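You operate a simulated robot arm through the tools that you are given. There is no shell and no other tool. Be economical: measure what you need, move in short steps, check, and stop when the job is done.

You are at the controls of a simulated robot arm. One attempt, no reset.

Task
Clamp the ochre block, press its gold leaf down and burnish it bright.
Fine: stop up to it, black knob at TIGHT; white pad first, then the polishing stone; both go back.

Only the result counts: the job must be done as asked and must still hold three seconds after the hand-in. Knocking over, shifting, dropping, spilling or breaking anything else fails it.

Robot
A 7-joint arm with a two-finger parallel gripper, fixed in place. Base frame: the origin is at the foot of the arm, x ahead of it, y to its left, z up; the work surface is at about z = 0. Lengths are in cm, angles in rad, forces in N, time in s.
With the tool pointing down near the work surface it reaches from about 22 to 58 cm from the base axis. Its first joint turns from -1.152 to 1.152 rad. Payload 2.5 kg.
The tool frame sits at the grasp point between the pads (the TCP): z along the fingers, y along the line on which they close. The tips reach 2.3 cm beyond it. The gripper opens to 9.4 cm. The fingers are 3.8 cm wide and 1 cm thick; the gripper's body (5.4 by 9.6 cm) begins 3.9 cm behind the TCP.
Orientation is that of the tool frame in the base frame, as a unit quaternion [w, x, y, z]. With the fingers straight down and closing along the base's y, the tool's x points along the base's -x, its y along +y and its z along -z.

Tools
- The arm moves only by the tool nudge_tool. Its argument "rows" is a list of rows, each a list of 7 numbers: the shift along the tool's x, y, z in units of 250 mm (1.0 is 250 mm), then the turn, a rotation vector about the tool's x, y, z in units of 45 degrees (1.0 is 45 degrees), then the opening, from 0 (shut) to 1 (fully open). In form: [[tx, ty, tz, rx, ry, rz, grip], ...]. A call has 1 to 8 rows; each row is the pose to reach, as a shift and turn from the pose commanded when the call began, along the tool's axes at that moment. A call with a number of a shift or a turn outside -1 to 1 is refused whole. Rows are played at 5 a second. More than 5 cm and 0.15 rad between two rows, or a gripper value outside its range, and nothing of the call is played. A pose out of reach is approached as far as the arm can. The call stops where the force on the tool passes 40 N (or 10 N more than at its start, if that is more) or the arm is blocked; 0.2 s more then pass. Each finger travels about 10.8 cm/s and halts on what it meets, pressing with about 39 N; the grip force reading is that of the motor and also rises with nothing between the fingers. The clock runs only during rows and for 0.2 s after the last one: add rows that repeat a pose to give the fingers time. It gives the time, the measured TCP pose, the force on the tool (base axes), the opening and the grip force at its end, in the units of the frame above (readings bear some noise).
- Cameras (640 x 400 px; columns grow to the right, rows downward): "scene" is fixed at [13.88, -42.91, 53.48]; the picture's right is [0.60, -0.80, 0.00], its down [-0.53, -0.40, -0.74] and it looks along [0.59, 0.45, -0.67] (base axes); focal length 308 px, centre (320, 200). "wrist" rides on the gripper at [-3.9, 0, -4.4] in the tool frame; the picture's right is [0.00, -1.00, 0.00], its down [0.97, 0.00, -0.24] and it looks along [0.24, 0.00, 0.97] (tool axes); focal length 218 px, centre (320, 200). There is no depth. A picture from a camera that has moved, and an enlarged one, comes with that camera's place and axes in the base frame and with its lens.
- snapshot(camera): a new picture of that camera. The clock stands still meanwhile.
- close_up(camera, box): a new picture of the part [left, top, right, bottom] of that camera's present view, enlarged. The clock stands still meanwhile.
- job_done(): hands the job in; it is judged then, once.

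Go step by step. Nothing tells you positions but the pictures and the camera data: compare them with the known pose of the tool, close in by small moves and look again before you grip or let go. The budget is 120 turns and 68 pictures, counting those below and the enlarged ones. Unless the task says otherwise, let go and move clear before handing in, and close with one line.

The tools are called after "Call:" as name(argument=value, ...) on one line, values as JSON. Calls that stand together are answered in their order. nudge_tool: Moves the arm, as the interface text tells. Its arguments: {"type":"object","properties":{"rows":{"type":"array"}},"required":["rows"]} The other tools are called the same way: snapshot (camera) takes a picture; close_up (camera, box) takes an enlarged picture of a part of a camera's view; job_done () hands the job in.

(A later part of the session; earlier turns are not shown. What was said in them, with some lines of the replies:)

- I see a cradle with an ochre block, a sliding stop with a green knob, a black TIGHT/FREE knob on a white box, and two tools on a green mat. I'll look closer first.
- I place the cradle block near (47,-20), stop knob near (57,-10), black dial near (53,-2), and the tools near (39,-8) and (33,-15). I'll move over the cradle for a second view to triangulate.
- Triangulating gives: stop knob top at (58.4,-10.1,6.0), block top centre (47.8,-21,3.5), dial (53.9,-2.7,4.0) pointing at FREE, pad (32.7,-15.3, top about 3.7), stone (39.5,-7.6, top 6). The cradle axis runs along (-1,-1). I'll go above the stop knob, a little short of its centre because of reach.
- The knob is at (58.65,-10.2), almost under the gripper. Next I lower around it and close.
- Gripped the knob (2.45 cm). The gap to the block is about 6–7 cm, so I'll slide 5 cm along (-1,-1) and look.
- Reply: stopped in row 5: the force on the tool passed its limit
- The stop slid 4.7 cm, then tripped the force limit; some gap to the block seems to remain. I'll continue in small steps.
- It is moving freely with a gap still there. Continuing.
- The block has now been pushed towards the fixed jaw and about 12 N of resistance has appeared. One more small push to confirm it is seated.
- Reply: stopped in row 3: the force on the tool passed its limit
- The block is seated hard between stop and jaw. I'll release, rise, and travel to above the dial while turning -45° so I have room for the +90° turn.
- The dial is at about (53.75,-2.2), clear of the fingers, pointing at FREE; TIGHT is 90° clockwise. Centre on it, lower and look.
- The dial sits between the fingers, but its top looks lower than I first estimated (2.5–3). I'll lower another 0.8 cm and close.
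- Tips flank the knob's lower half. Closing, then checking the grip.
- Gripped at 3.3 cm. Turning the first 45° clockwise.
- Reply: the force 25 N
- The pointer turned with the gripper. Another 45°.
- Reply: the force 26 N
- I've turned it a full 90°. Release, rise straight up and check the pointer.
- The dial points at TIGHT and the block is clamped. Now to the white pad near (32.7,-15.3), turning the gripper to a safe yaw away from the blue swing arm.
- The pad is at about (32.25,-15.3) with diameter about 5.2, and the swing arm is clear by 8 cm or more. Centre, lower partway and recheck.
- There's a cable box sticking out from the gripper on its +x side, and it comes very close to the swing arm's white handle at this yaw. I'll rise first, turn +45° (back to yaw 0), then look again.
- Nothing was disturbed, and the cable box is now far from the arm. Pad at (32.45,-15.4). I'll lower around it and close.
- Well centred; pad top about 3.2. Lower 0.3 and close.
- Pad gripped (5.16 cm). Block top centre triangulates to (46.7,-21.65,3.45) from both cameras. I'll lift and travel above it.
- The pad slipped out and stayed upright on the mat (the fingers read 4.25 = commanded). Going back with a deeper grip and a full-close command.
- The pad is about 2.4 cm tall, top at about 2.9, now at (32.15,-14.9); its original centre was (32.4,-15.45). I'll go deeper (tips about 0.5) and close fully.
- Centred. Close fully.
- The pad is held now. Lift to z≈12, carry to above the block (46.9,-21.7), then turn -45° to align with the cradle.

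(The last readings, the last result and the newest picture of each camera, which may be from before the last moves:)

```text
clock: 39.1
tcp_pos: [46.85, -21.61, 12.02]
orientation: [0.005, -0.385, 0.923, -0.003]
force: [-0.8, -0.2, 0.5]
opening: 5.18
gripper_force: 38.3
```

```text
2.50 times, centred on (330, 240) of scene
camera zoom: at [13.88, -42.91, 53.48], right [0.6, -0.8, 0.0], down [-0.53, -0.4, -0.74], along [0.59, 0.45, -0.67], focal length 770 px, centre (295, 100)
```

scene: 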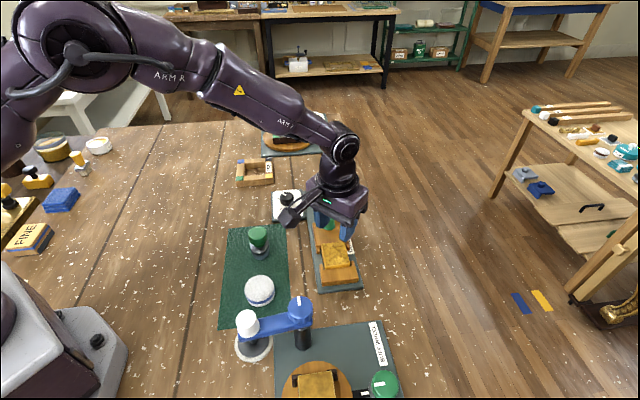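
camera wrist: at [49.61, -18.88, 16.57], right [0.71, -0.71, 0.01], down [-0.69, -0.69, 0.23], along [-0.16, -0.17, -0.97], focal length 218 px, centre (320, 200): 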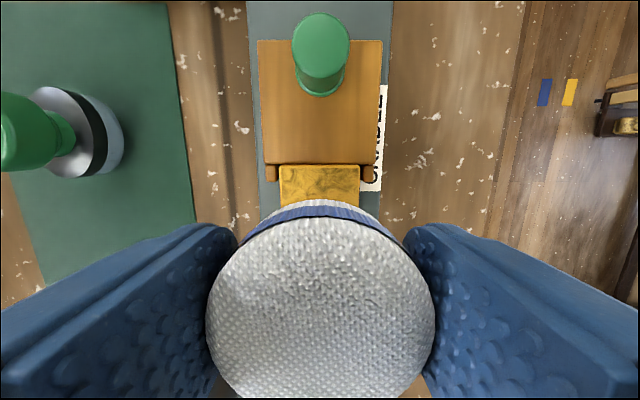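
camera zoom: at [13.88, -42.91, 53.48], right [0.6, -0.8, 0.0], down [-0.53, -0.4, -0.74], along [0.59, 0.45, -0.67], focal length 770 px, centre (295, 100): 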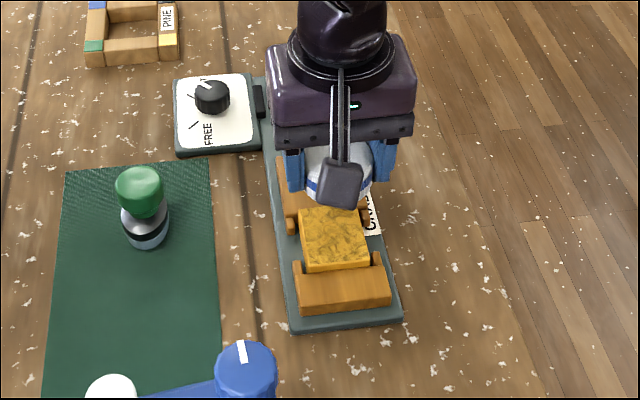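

Pad is centred over the block and aligned. Lower to just above it.

Call:
nudge_tool(rows=[[-0.006, 0, 0.1, 0, 0, 0, 0], [-0.006, 0, 0.19, 0, 0, 0, 0], [-0.006, 0, 0.215, 0, 0, 0, 0], [-0.006, 0, 0.225, 0, 0, 0, 0], [-0.006, 0, 0.235, 0, 0, 0, 0], [-0.006, 0, 0.235, 0, 0, 0, 0]])

Call:
close_up(camera="scene", box=[290, 180, 380, 300])

```text
clock: 40.5
tcp_pos: [47.15, -21.38, 6.37]
orientation: [0.005, -0.383, 0.924, -0.003]
force: [-0.2, -0.1, 0.8]
opening: 5.15
gripper_force: 39.4
```

```text
3.33 times, centred on (335, 240) of scene
camera zoom: at [13.88, -42.91, 53.48], right [0.6, -0.8, 0.0], down [-0.53, -0.4, -0.74], along [0.59, 0.45, -0.67], focal length 1027 px, centre (270, 67)
```

zoom: 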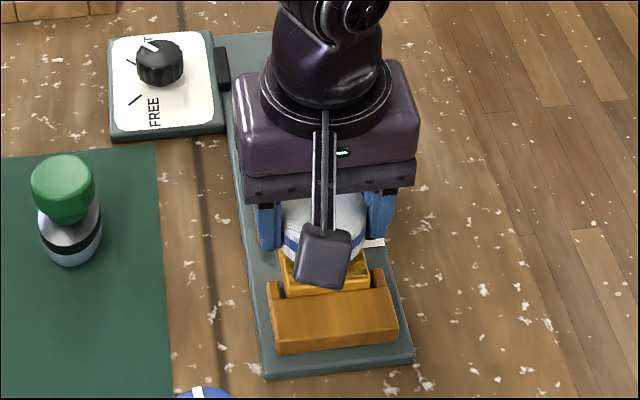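

Just above the block without contact. Press down in small steps.

Call:
nudge_tool(rows=[[0.004, 0, 0.008, 0, 0, 0, 0], [0.004, 0, 0.016, 0, 0, 0, 0], [0.004, 0, 0.024, 0, 0, 0, 0], [0.004, 0, 0.032, 0, 0, 0, 0], [0.004, 0, 0.032, 0, 0, 0, 0]])

```text
clock: 41.5
tcp_pos: [47.03, -21.68, 5.89]
orientation: [0.006, -0.383, 0.924, -0.004]
force: [-2.5, 1.1, 8.0]
opening: 5.14
gripper_force: 39.2
stopped in row 5: the force on the tool passed its limit (the readings are from after the stop); the commanded pose is now the measured one
```

Contact at TCP z≈5.9, as predicted. Press gently and hold for a moment.

Call:
nudge_tool(rows=[[0, 0, 0.004, 0, 0, 0, 0], [0, 0, 0.008, 0, 0, 0, 0], [0, 0, 0.008, 0, 0, 0, 0], [0, 0, 0.008, 0, 0, 0, 0], [0, 0, 0.008, 0, 0, 0, 0], [0, 0, 0.008, 0, 0, 0, 0], [0, 0, 0.008, 0, 0, 0, 0]])

Call:
close_up(camera="scene", box=[290, 180, 380, 300])

```text
clock: 43.1
tcp_pos: [47.33, -21.64, 5.93]
orientation: [0.01, -0.383, 0.924, -0.006]
force: [2.7, 2.2, 32.1]
opening: 5.15
gripper_force: 39.1
```

```text
3.33 times, centred on (335, 240) of scene
camera zoom: at [13.86, -42.9, 53.49], right [0.6, -0.8, 0.0], down [-0.53, -0.41, -0.74], along [0.59, 0.45, -0.67], focal length 1027 px, centre (270, 67)
```

zoom: 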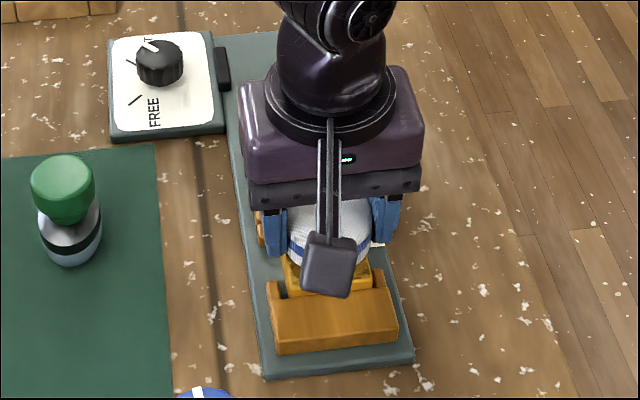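

A 32 N press was held for about a second. Lift and inspect the leaf.

Call:
nudge_tool(rows=[[0, 0, -0.04, 0, 0, 0, 0], [0, 0, -0.16, 0, 0, 0, 0], [0, 0, -0.28, 0, 0, 0, 0], [0, 0, -0.28, 0, 0, 0, 0]])

Call:
close_up(camera="scene", box=[300, 210, 370, 290])

```text
clock: 44.1
tcp_pos: [46.79, -21.44, 12.74]
orientation: [0.005, -0.383, 0.924, -0.003]
force: [-0.2, -0.1, -0.1]
opening: 5.17
gripper_force: 39.3
```

```text
5.00 times, centred on (335, 250) of scene
camera zoom: at [13.88, -42.91, 53.48], right [0.6, -0.8, 0.0], down [-0.53, -0.4, -0.74], along [0.59, 0.45, -0.67], focal length 1540 px, centre (245, -50)
```

zoom: 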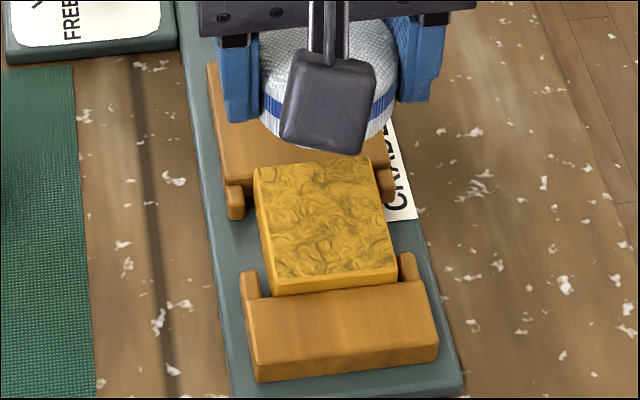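

The leaf looks somewhat smoother but still wrinkled. I'll press again with a longer hold.

Call:
nudge_tool(rows=[[0.008, 0.01, 0.12, 0, 0, 0, 0], [0.008, 0.01, 0.24, 0, 0, 0, 0], [0.008, 0.01, 0.262, 0, 0, 0, 0], [0.008, 0.01, 0.272, 0, 0, 0, 0], [0.008, 0.01, 0.276, 0, 0, 0, 0], [0.008, 0.01, 0.28, 0, 0, 0, 0]])

Call:
nudge_tool(rows=[[0, 0, 0.002, 0, 0, 0, 0], [0, 0, 0.002, 0, 0, 0, 0], [0, 0, 0.002, 0, 0, 0, 0], [0, 0, 0.002, 0, 0, 0, 0], [0, 0, 0.002, 0, 0, 0, 0], [0, 0, 0.002, 0, 0, 0, 0], [0, 0, 0.002, 0, 0, 0, 0], [0, 0, 0.002, 0, 0, 0, 0]])

```text
clock: 45.5
tcp_pos: [46.96, -21.62, 5.83]
orientation: [0.008, -0.383, 0.924, -0.006]
force: [-6.9, 1.6, 33.8]
opening: 5.17
gripper_force: 38.8
```

```text
clock: 47.3
tcp_pos: [46.96, -21.62, 5.91]
orientation: [0.009, -0.382, 0.924, -0.006]
force: [0.7, 1.0, 34.0]
opening: 5.15
gripper_force: 39.3
```

Call:
nudge_tool(rows=[[0, 0, -0.04, 0, 0, 0, 0], [0, 0, -0.16, 0, 0, 0, 0], [0, 0, -0.3, 0, 0, 0, 0], [0, 0, -0.3, 0, 0, 0, 0]])

Call:
close_up(camera="scene", box=[300, 210, 370, 290])

```text
clock: 48.3
tcp_pos: [46.51, -21.69, 13.13]
orientation: [0.005, -0.384, 0.923, -0.003]
force: [0.9, -0.2, -0.6]
opening: 5.17
gripper_force: 39.1
```

```text
5.00 times, centred on (335, 250) of scene
camera zoom: at [13.88, -42.91, 53.48], right [0.6, -0.8, 0.0], down [-0.53, -0.4, -0.74], along [0.59, 0.45, -0.67], focal length 1540 px, centre (245, -50)
```

zoom: 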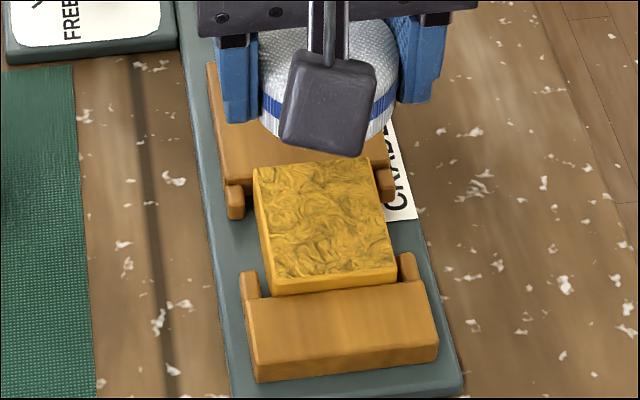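

No clear further change from pressing alone, so I'll try gentle rubbing strokes with the pad under moderate pressure.

Call:
nudge_tool(rows=[[0, 0.006, 0.12, 0, 0, 0, 0], [0, 0.006, 0.24, 0, 0, 0, 0], [0, 0.006, 0.275, 0, 0, 0, 0], [0, 0.006, 0.287, 0, 0, 0, 0], [0, 0.006, 0.291, 0, 0, 0, 0], [0, 0.006, 0.291, 0, 0, 0, 0]])

Call:
nudge_tool(rows=[[0.02, 0, 0, 0, 0, 0, 0], [0.04, 0, 0, 0, 0, 0, 0], [0.02, 0, 0, 0, 0, 0, 0], [0, 0, 0, 0, 0, 0, 0], [-0.02, 0, 0, 0, 0, 0, 0], [-0.04, 0, 0, 0, 0, 0, 0], [-0.02, 0, 0, 0, 0, 0, 0], [0, 0, 0, 0, 0, 0, 0]])

```text
clock: 49.7
tcp_pos: [46.73, -21.59, 5.87]
orientation: [0.007, -0.383, 0.924, -0.005]
force: [-1.5, -1.6, 6.5]
opening: 5.17
gripper_force: 39.3
```

```text
clock: 51.5
tcp_pos: [46.85, -21.28, 5.82]
orientation: [0.009, -0.384, 0.923, -0.003]
force: [3.3, 4.4, 12.8]
opening: 5.18
gripper_force: 39.1
```

Rub strokes went through at 6–13 N. Another set sideways with a little more pressure, then lift and inspect.

Call:
nudge_tool(rows=[[0, 0.02, 0.002, 0, 0, 0, 0], [0, 0.04, 0.002, 0, 0, 0, 0], [0, 0.02, 0.002, 0, 0, 0, 0], [0, 0, 0.002, 0, 0, 0, 0], [0, -0.02, 0.002, 0, 0, 0, 0], [0, -0.04, 0.002, 0, 0, 0, 0], [0, -0.02, 0.002, 0, 0, 0, 0], [0, 0, 0.002, 0, 0, 0, 0]])

Call:
nudge_tool(rows=[[0, 0, -0.04, 0, 0, 0, 0], [0, 0, -0.16, 0, 0, 0, 0], [0, 0, -0.3, 0, 0, 0, 0], [0, 0, -0.3, 0, 0, 0, 0]])

Call:
close_up(camera="scene", box=[300, 210, 370, 290])

```text
clock: 53.3
tcp_pos: [46.68, -21.43, 5.77]
orientation: [0.008, -0.382, 0.924, -0.006]
force: [5.2, -6.7, 15.7]
opening: 5.14
gripper_force: 39.0
```

```text
clock: 54.3
tcp_pos: [46.72, -21.45, 13.41]
orientation: [0.006, -0.384, 0.923, -0.003]
force: [-0.2, -0.2, 0.5]
opening: 5.18
gripper_force: 39.0
```

```text
5.00 times, centred on (335, 250) of scene
camera zoom: at [13.88, -42.91, 53.48], right [0.6, -0.8, 0.0], down [-0.53, -0.4, -0.74], along [0.59, 0.45, -0.67], focal length 1540 px, centre (245, -50)
```

zoom: 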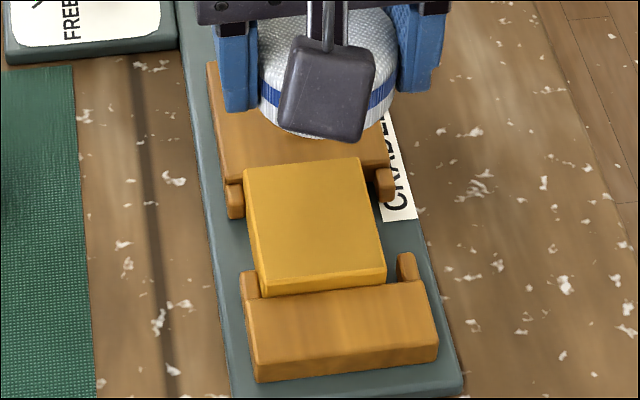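

The leaf is now pressed flat and smooth. The block slid slightly sideways within its lugs but stays clamped. Now to return the pad to its spot on the mat: turn back to yaw 0 first, then travel.

Call:
nudge_tool(rows=[[0, 0, 0, 0, 0, 0.17, 0], [0, 0, 0, 0, 0, 0.34, 0], [0, 0, 0, 0, 0, 0.51, 0], [0, 0, 0, 0, 0, 0.68, 0], [0, 0, 0, 0, 0, 0.85, 0], [0, 0, 0, 0, 0, 1, 0], [0, 0, 0, 0, 0, 1, 0]])

Call:
nudge_tool(rows=[[0.12, 0.05, 0, 0, 0, 0, 0], [0.24, 0.1, 0, 0, 0, 0, 0], [0.36, 0.15, 0, 0, 0, 0, 0], [0.48, 0.2, 0, 0, 0, 0, 0], [0.57, 0.242, 0, 0, 0, 0, 0], [0.57, 0.242, 0.15, 0, 0, 0, 0], [0.57, 0.242, 0.3, 0, 0, 0, 0], [0.57, 0.242, 0.3, 0, 0, 0, 0]])

Call:
close_up(camera="scene", box=[200, 210, 360, 330])

```text
clock: 55.9
tcp_pos: [46.6, -21.38, 13.32]
orientation: [0.007, 0.001, 1.0, -0.002]
force: [1.0, -0.3, -0.3]
opening: 5.16
gripper_force: 39.1
```

```text
clock: 57.7
tcp_pos: [32.81, -15.24, 5.64]
orientation: [0.008, 0.0, 1.0, -0.002]
force: [0.5, 0.5, 0.1]
opening: 5.17
gripper_force: 38.8
```

```text
3.33 times, centred on (280, 270) of scene
camera zoom: at [13.88, -42.91, 53.48], right [0.6, -0.8, 0.0], down [-0.53, -0.4, -0.74], along [0.59, 0.45, -0.67], focal length 1027 px, centre (453, -33)
```

zoom: 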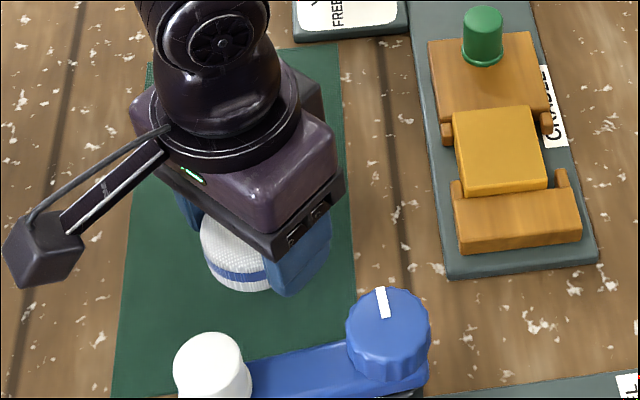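

Now lower the pad to the mat, with small steps near contact at TCP z≈2.75.

Call:
nudge_tool(rows=[[0.012, -0.008, 0.06, 0, 0, 0, 0], [0.012, -0.008, 0.09, 0, 0, 0, 0], [0.012, -0.008, 0.1, 0, 0, 0, 0], [0.012, -0.008, 0.108, 0, 0, 0, 0], [0.012, -0.008, 0.114, 0, 0, 0, 0], [0.012, -0.008, 0.114, 0, 0, 0, 0]])

```text
clock: 59.1
tcp_pos: [32.05, -15.59, 2.51]
orientation: [0.008, 0.0, 1.0, 0.0]
force: [0.5, 0.0, -0.2]
opening: 5.15
gripper_force: 39.2
```

No contact yet, so the pad slid up slightly in the grip during pressing. One more millimetre, then open.

Call:
nudge_tool(rows=[[0, 0, 0.003, 0, 0, 0, 0], [0, 0, 0.006, 0, 0, 0, 0], [0, 0, 0.006, 0, 0, 0, 0]])

Call:
close_up(camera="scene", box=[220, 240, 320, 320])

```text
clock: 59.9
tcp_pos: [32.11, -15.66, 2.72]
orientation: [0.007, -0.001, 1.0, -0.001]
force: [-6.1, 6.6, 34.9]
opening: 5.14
gripper_force: 38.7
```

```text
5.00 times, centred on (270, 280) of scene
camera zoom: at [13.87, -42.9, 53.49], right [0.6, -0.8, 0.0], down [-0.53, -0.41, -0.74], along [0.59, 0.45, -0.67], focal length 1540 px, centre (570, -200)
```

zoom: 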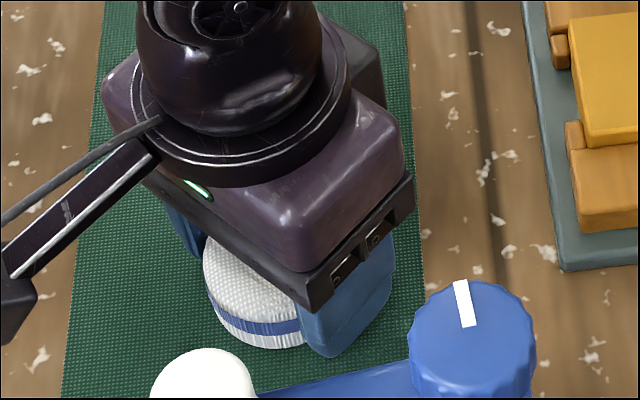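

It is resting on the mat. Relieve pressure, open and rise.

Call:
nudge_tool(rows=[[0, 0, -0.006, 0, 0, 0, 0], [0, 0, -0.006, 0, 0, 0, 0.6], [0, 0, -0.006, 0, 0, 0, 0.75], [0, 0, -0.006, 0, 0, 0, 0.8], [0, 0, -0.1, 0, 0, 0, 0.8], [0, 0, -0.28, 0, 0, 0, 0.8], [0, 0, -0.44, 0, 0, 0, 0.8], [0, 0, -0.44, 0, 0, 0, 0.8]])

Call:
snapshot(camera="wrist")

Call:
close_up(camera="scene", box=[220, 215, 320, 325])

```text
clock: 61.7
tcp_pos: [32.07, -15.39, 13.48]
orientation: [0.007, 0.0, 1.0, -0.001]
force: [-0.1, 0.9, -0.2]
opening: 7.51
gripper_force: 0.2
```

```text
19 pictures are left
camera wrist: at [35.85, -15.42, 17.99], right [0.0, -1.0, 0.0], down [-0.97, 0.0, 0.23], along [-0.23, 0.0, -0.97], focal length 218 px, centre (320, 200)
```

wrist: 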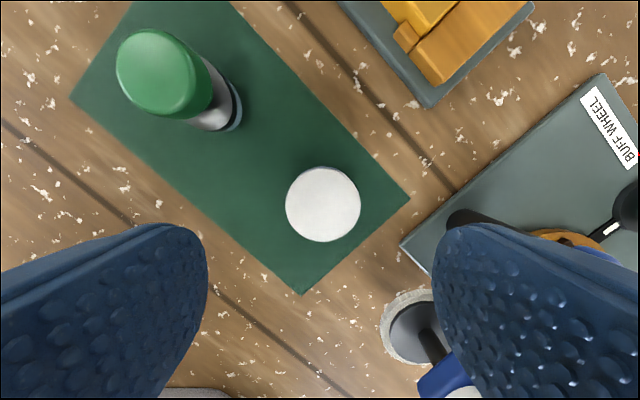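

```text
3.64 times, centred on (270, 270) of scene
camera zoom: at [13.88, -42.91, 53.48], right [0.6, -0.8, 0.0], down [-0.53, -0.4, -0.74], along [0.59, 0.45, -0.67], focal length 1120 px, centre (502, -54)
```

zoom: 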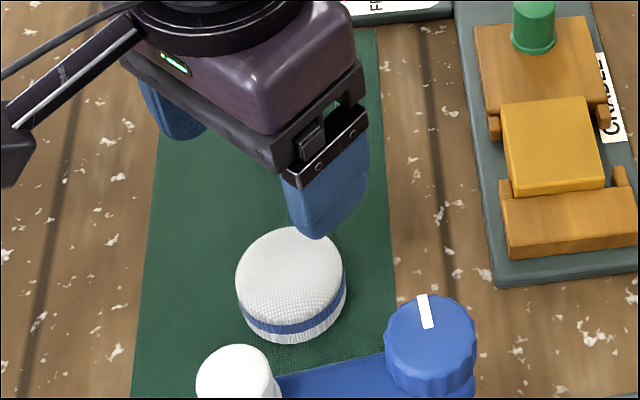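

Pad is back in place. Next the stone at (39.5,-7.7): I'll move above it.

Call:
nudge_tool(rows=[[-0.1, 0.1, 0, 0, 0, 0, 0.8], [-0.2, 0.2, 0, 0, 0, 0, 0.8], [-0.3, 0.31, 0, 0, 0, 0, 0.8], [-0.3, 0.31, 0, 0, 0, 0, 0.8]])

Call:
snapshot(camera="wrist")

```text
clock: 62.7
tcp_pos: [39.51, -7.56, 13.65]
orientation: [0.007, 0.0, 1.0, 0.0]
force: [0.0, -0.4, 0.2]
opening: 7.5
gripper_force: 0.0
```

```text
17 pictures are left
camera wrist: at [43.45, -7.57, 18.19], right [0.0, -1.0, 0.0], down [-0.97, 0.0, 0.23], along [-0.23, 0.0, -0.97], focal length 218 px, centre (320, 200)
```

wrist: 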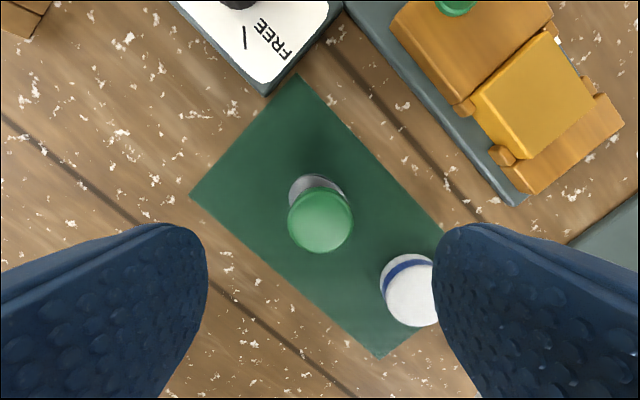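

Handle centred at (39.4,-7.6). Descend so the tips sit at about 1.7, and close.

Call:
nudge_tool(rows=[[0.004, 0, 0.15, 0, 0, 0, 0.8], [0.004, 0, 0.3, 0, 0, 0, 0.8], [0.004, 0, 0.386, 0, 0, 0, 0.8], [0.004, 0, 0.386, 0, 0, 0, 0.8]])

Call:
nudge_tool(rows=[[0, 0, 0, 0, 0, 0, 0.5], [0, 0, 0, 0, 0, 0, 0.2], [0, 0, 0, 0, 0, 0, 0], [0, 0, 0, 0, 0, 0, 0]])

Call:
nudge_tool(rows=[[0, 0, -0.03, 0, 0, 0, 0], [0, 0, -0.08, 0, 0, 0, 0], [0, 0, -0.16, 0, 0, 0, 0], [0, 0, -0.16, 0, 0, 0, 0]])

Call:
close_up(camera="scene", box=[200, 180, 360, 300])

```text
clock: 63.7
tcp_pos: [39.55, -7.68, 3.98]
orientation: [0.008, 0.0, 1.0, 0.0]
force: [0.5, 0.3, -0.2]
opening: 7.52
gripper_force: 0.2
```

```text
clock: 64.7
tcp_pos: [39.65, -7.69, 3.94]
orientation: [0.007, -0.001, 1.0, -0.001]
force: [-0.3, 0.2, 0.0]
opening: 4.0
gripper_force: 39.1
```

```text
clock: 65.7
tcp_pos: [39.39, -7.89, 7.77]
orientation: [0.007, -0.001, 1.0, -0.001]
force: [0.3, 0.1, -0.1]
opening: 3.95
gripper_force: 39.2
```

```text
3.33 times, centred on (280, 240) of scene
camera zoom: at [13.88, -42.91, 53.48], right [0.6, -0.8, 0.0], down [-0.53, -0.4, -0.74], along [0.59, 0.45, -0.67], focal length 1027 px, centre (453, 67)
```

zoom: 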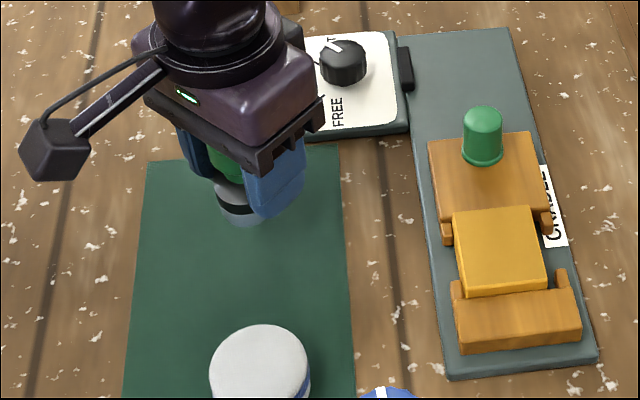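

Stone is held (4.0 cm). Block top centre is now about (46.6,-21.35). Lift and carry it there.

Call:
nudge_tool(rows=[[0, 0, -0.12, 0, 0, 0, 0], [0, 0, -0.2, 0, 0, 0, 0], [-0.072, -0.136, -0.2, 0, 0, 0, 0], [-0.144, -0.272, -0.2, 0, 0, 0, 0], [-0.216, -0.408, -0.2, 0, 0, 0, 0], [-0.288, -0.542, -0.2, 0, 0, 0, 0], [-0.288, -0.542, -0.2, 0, 0, 0, 0]])

Call:
snapshot(camera="wrist")

```text
clock: 67.3
tcp_pos: [46.43, -21.37, 13.32]
orientation: [0.006, 0.0, 1.0, -0.001]
force: [-0.4, -0.1, -1.2]
opening: 3.99
gripper_force: 38.9
```

```text
15 pictures are left
camera wrist: at [50.35, -21.52, 17.79], right [0.0, -1.0, 0.0], down [-0.97, 0.0, 0.23], along [-0.23, 0.0, -0.97], focal length 218 px, centre (320, 200)
```

wrist: 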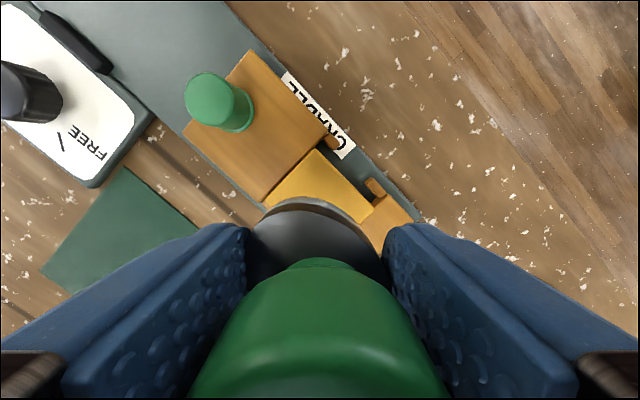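

Centred over the block. Descend close to it, then make light contact (expected at TCP z≈7.15).

Call:
nudge_tool(rows=[[-0.012, -0.002, 0.12, 0, 0, 0, 0], [-0.012, -0.002, 0.2, 0, 0, 0, 0], [-0.012, -0.002, 0.225, 0, 0, 0, 0], [-0.012, -0.002, 0.235, 0, 0, 0, 0], [-0.012, -0.002, 0.242, 0, 0, 0, 0], [-0.012, -0.002, 0.246, 0, 0, 0, 0], [-0.012, -0.002, 0.246, 0, 0, 0, 0]])

```text
clock: 68.9
tcp_pos: [47.15, -21.41, 7.1]
orientation: [0.009, 0.0, 1.0, -0.001]
force: [-4.1, 1.6, 19.2]
opening: 3.97
gripper_force: 38.7
```

Contact at 19 N. Burnish with strokes along the cradle axis.

Call:
nudge_tool(rows=[[0.016, -0.016, 0, 0, 0, 0, 0], [0.032, -0.032, 0, 0, 0, 0, 0], [0.016, -0.016, 0, 0, 0, 0, 0], [0, 0, 0, 0, 0, 0, 0], [-0.016, 0.016, 0, 0, 0, 0, 0], [-0.032, 0.032, 0, 0, 0, 0, 0], [-0.016, 0.016, 0, 0, 0, 0, 0], [0, 0, 0, 0, 0, 0, 0]])

Call:
nudge_tool(rows=[[-0.016, -0.016, 0, 0, 0, 0, 0], [-0.032, -0.032, 0, 0, 0, 0, 0], [-0.016, -0.016, 0, 0, 0, 0, 0], [0, 0, 0, 0, 0, 0, 0], [0.016, 0.016, 0, 0, 0, 0, 0], [0.032, 0.032, 0, 0, 0, 0, 0], [0.016, 0.016, 0, 0, 0, 0, 0], [0, 0, 0, 0, 0, 0, 0]])

Call:
close_up(camera="scene", box=[290, 180, 380, 300])

```text
clock: 70.7
tcp_pos: [47.2, -21.22, 7.13]
orientation: [0.011, -0.002, 1.0, 0.0]
force: [4.7, 7.9, 25.3]
opening: 3.99
gripper_force: 38.9
```

```text
clock: 72.5
tcp_pos: [47.01, -21.22, 7.03]
orientation: [0.007, -0.001, 1.0, 0.001]
force: [-8.0, 9.4, 29.5]
opening: 3.98
gripper_force: 39.3
```

```text
3.33 times, centred on (335, 240) of scene
camera zoom: at [13.87, -42.9, 53.49], right [0.6, -0.8, 0.0], down [-0.53, -0.41, -0.74], along [0.59, 0.45, -0.67], focal length 1027 px, centre (270, 67)
```

zoom: 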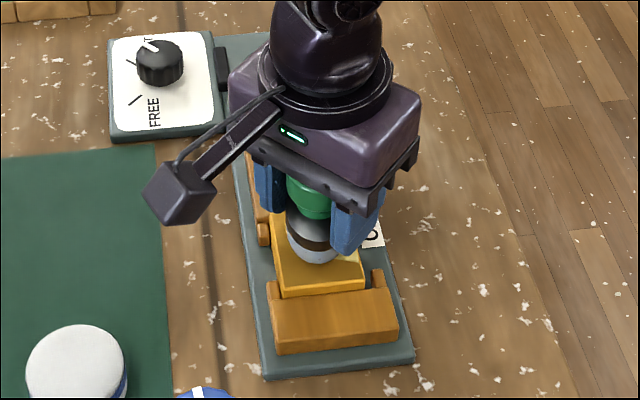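

The leaf looks brighter in front. Another set of axial strokes at slightly less pressure, then lift and inspect.

Call:
nudge_tool(rows=[[0.016, -0.016, -0.002, 0, 0, 0, 0], [0.036, -0.036, -0.002, 0, 0, 0, 0], [0.016, -0.016, -0.002, 0, 0, 0, 0], [0, 0, -0.002, 0, 0, 0, 0], [-0.016, 0.016, -0.002, 0, 0, 0, 0], [-0.03, 0.03, -0.002, 0, 0, 0, 0], [-0.016, 0.016, -0.002, 0, 0, 0, 0], [0, 0, -0.002, 0, 0, 0, 0]])

Call:
nudge_tool(rows=[[0, 0, -0.04, 0, 0, 0, 0], [0, 0, -0.16, 0, 0, 0, 0], [0, 0, -0.25, 0, 0, 0, 0], [0, 0, -0.25, 0, 0, 0, 0]])

Call:
close_up(camera="scene", box=[300, 210, 370, 290])

```text
clock: 74.3
tcp_pos: [47.34, -21.18, 7.07]
orientation: [0.009, -0.001, 1.0, 0.001]
force: [5.7, 6.7, 21.7]
opening: 3.96
gripper_force: 38.7
```

```text
clock: 75.3
tcp_pos: [46.76, -21.05, 13.27]
orientation: [0.007, 0.0, 1.0, -0.002]
force: [0.8, -0.6, -0.9]
opening: 3.96
gripper_force: 39.1
```

```text
5.00 times, centred on (335, 250) of scene
camera zoom: at [13.88, -42.91, 53.48], right [0.6, -0.8, 0.0], down [-0.53, -0.4, -0.74], along [0.59, 0.45, -0.67], focal length 1540 px, centre (245, -50)
```

zoom: 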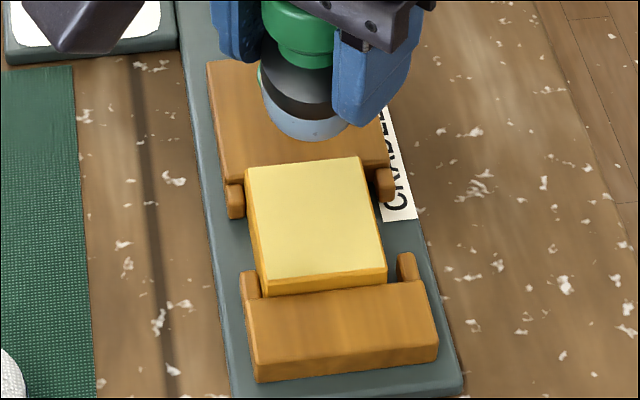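

The leaf is uniformly bright. To see whether it's saturated, I'll do one more light pass and compare.

Call:
nudge_tool(rows=[[0.004, -0.01, 0.12, 0, 0, 0, 0], [0.004, -0.01, 0.2, 0, 0, 0, 0], [0.004, -0.01, 0.23, 0, 0, 0, 0], [0.004, -0.01, 0.242, 0, 0, 0, 0], [0.004, -0.01, 0.247, 0, 0, 0, 0], [0.004, -0.01, 0.248, 0, 0, 0, 0]])

Call:
nudge_tool(rows=[[0.016, -0.016, 0, 0, 0, 0, 0], [0.032, -0.032, 0, 0, 0, 0, 0], [0.016, -0.016, 0, 0, 0, 0, 0], [0, 0, 0, 0, 0, 0, 0], [-0.016, 0.016, 0, 0, 0, 0, 0], [-0.03, 0.03, 0, 0, 0, 0, 0], [-0.016, 0.016, 0, 0, 0, 0, 0], [0, 0, 0, 0, 0, 0, 0]])

Call:
nudge_tool(rows=[[0, 0, -0.04, 0, 0, 0, 0], [0, 0, -0.16, 0, 0, 0, 0], [0, 0, -0.25, 0, 0, 0, 0], [0, 0, -0.25, 0, 0, 0, 0]])

Call:
close_up(camera="scene", box=[300, 210, 370, 290])

```text
clock: 76.7
tcp_pos: [46.9, -21.79, 7.18]
orientation: [0.007, -0.001, 1.0, -0.002]
force: [-1.2, 0.4, 1.5]
opening: 3.96
gripper_force: 38.9
```

```text
clock: 78.5
tcp_pos: [46.91, -21.59, 7.18]
orientation: [0.008, 0.0, 1.0, 0.0]
force: [2.2, 3.3, 10.1]
opening: 3.96
gripper_force: 39.1
```

```text
clock: 79.5
tcp_pos: [46.95, -21.61, 13.3]
orientation: [0.008, 0.001, 1.0, 0.0]
force: [-0.8, 0.2, 0.0]
opening: 3.98
gripper_force: 38.8
```

```text
5.00 times, centred on (335, 250) of scene
camera zoom: at [13.88, -42.91, 53.48], right [0.6, -0.8, 0.0], down [-0.53, -0.4, -0.74], along [0.59, 0.45, -0.67], focal length 1540 px, centre (245, -50)
```

zoom: 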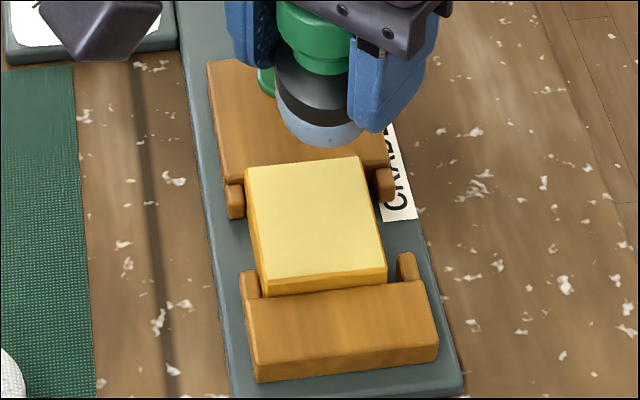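

Unchanged, so it's fully bright. Return the stone to (39.5,-7.7).

Call:
nudge_tool(rows=[[0.075, 0.139, 0, 0, 0, 0, 0], [0.15, 0.278, 0, 0, 0, 0, 0], [0.225, 0.417, 0, 0, 0, 0, 0], [0.298, 0.556, 0, 0, 0, 0, 0], [0.298, 0.556, 0.15, 0, 0, 0, 0], [0.298, 0.556, 0.3, 0, 0, 0, 0], [0.298, 0.556, 0.33, 0, 0, 0, 0], [0.298, 0.556, 0.33, 0, 0, 0, 0]])

Call:
close_up(camera="scene", box=[200, 190, 340, 320])

```text
clock: 81.3
tcp_pos: [39.35, -7.63, 4.9]
orientation: [0.008, 0.0, 1.0, -0.001]
force: [0.9, -0.7, -0.1]
opening: 3.93
gripper_force: 39.3
```

```text
3.08 times, centred on (270, 255) of scene
camera zoom: at [13.88, -42.91, 53.48], right [0.6, -0.8, 0.0], down [-0.53, -0.4, -0.74], along [0.59, 0.45, -0.67], focal length 948 px, centre (474, 31)
```

zoom: 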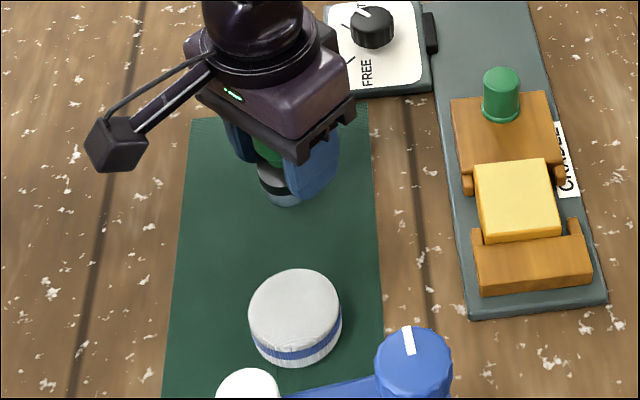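

Lower the last centimetre in small steps until contact.

Call:
nudge_tool(rows=[[-0.004, 0, 0.016, 0, 0, 0, 0], [-0.004, 0, 0.028, 0, 0, 0, 0], [-0.004, 0, 0.034, 0, 0, 0, 0], [-0.004, 0, 0.038, 0, 0, 0, 0], [-0.004, 0, 0.038, 0, 0, 0, 0]])

```text
clock: 82.5
tcp_pos: [39.62, -7.7, 4.01]
orientation: [0.007, 0.0, 1.0, -0.002]
force: [-0.1, 0.9, -1.1]
opening: 3.97
gripper_force: 38.6
```

Call:
nudge_tool(rows=[[0, 0, 0.004, 0, 0, 0, 0], [0, 0, 0.007, 0, 0, 0, 0], [0, 0, 0.007, 0, 0, 0, 0]])

```text
clock: 83.4
tcp_pos: [39.69, -7.78, 3.88]
orientation: [0.007, 0.0, 1.0, -0.001]
force: [-2.7, 1.4, 6.7]
opening: 3.95
gripper_force: 39.1
stopped in row 3: the force on the tool passed its limit (the readings are from after the stop); the commanded pose is now the measured one
```

The stone is on the mat. Open and rise clear.

Call:
nudge_tool(rows=[[0, 0, 0, 0, 0, 0, 0.5], [0, 0, 0, 0, 0, 0, 0.7], [0, 0, 0, 0, 0, 0, 0.8], [0, 0, -0.1, 0, 0, 0, 0.8], [0, 0, -0.28, 0, 0, 0, 0.8], [0, 0, -0.46, 0, 0, 0, 0.8], [0, 0, -0.6, 0, 0, 0, 0.8], [0, 0, -0.6, 0, 0, 0, 0.8]])

Call:
snapshot(camera="wrist")

Call:
snapshot(camera="scene")

```text
clock: 85.2
tcp_pos: [39.75, -7.61, 19.11]
orientation: [0.007, -0.001, 1.0, 0.0]
force: [-0.8, -0.2, 1.2]
opening: 7.52
gripper_force: 0.1
```

```text
10 pictures are left
camera wrist: at [43.59, -7.63, 23.64], right [0.0, -1.0, 0.0], down [-0.97, 0.0, 0.23], along [-0.23, 0.0, -0.97], focal length 218 px, centre (320, 200)
```

wrist: 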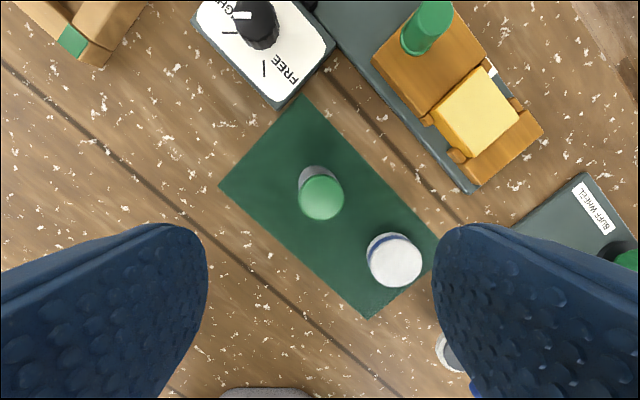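

```text
9 pictures are left
```

scene: 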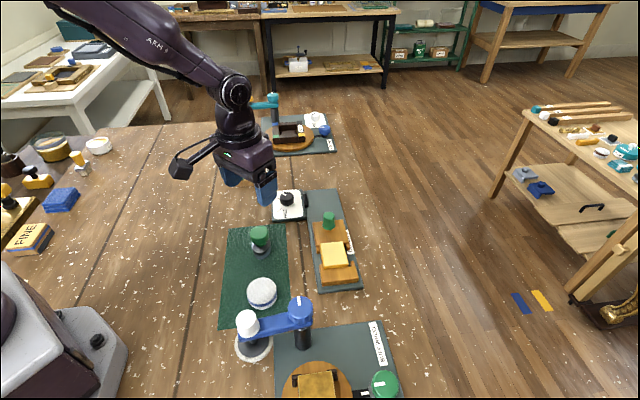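

Both tools are standing in their places on the mat. The block is clamped between stop and jaw, the dial points at TIGHT, the leaf is smooth and bright, and the gripper is empty and clear. Handing in.

Call:
job_done()

```text
The job is handed in.
```

The ochre block is clamped with its stop up to it and the black knob at TIGHT. Its gold leaf is pressed flat with the white pad and burnished bright with the stone, and both tools are back on the mat. The block slid about 0.5 cm sideways between its lugs during pressing but stayed clamped, and the pad sits within about 0.4 cm of where it started.
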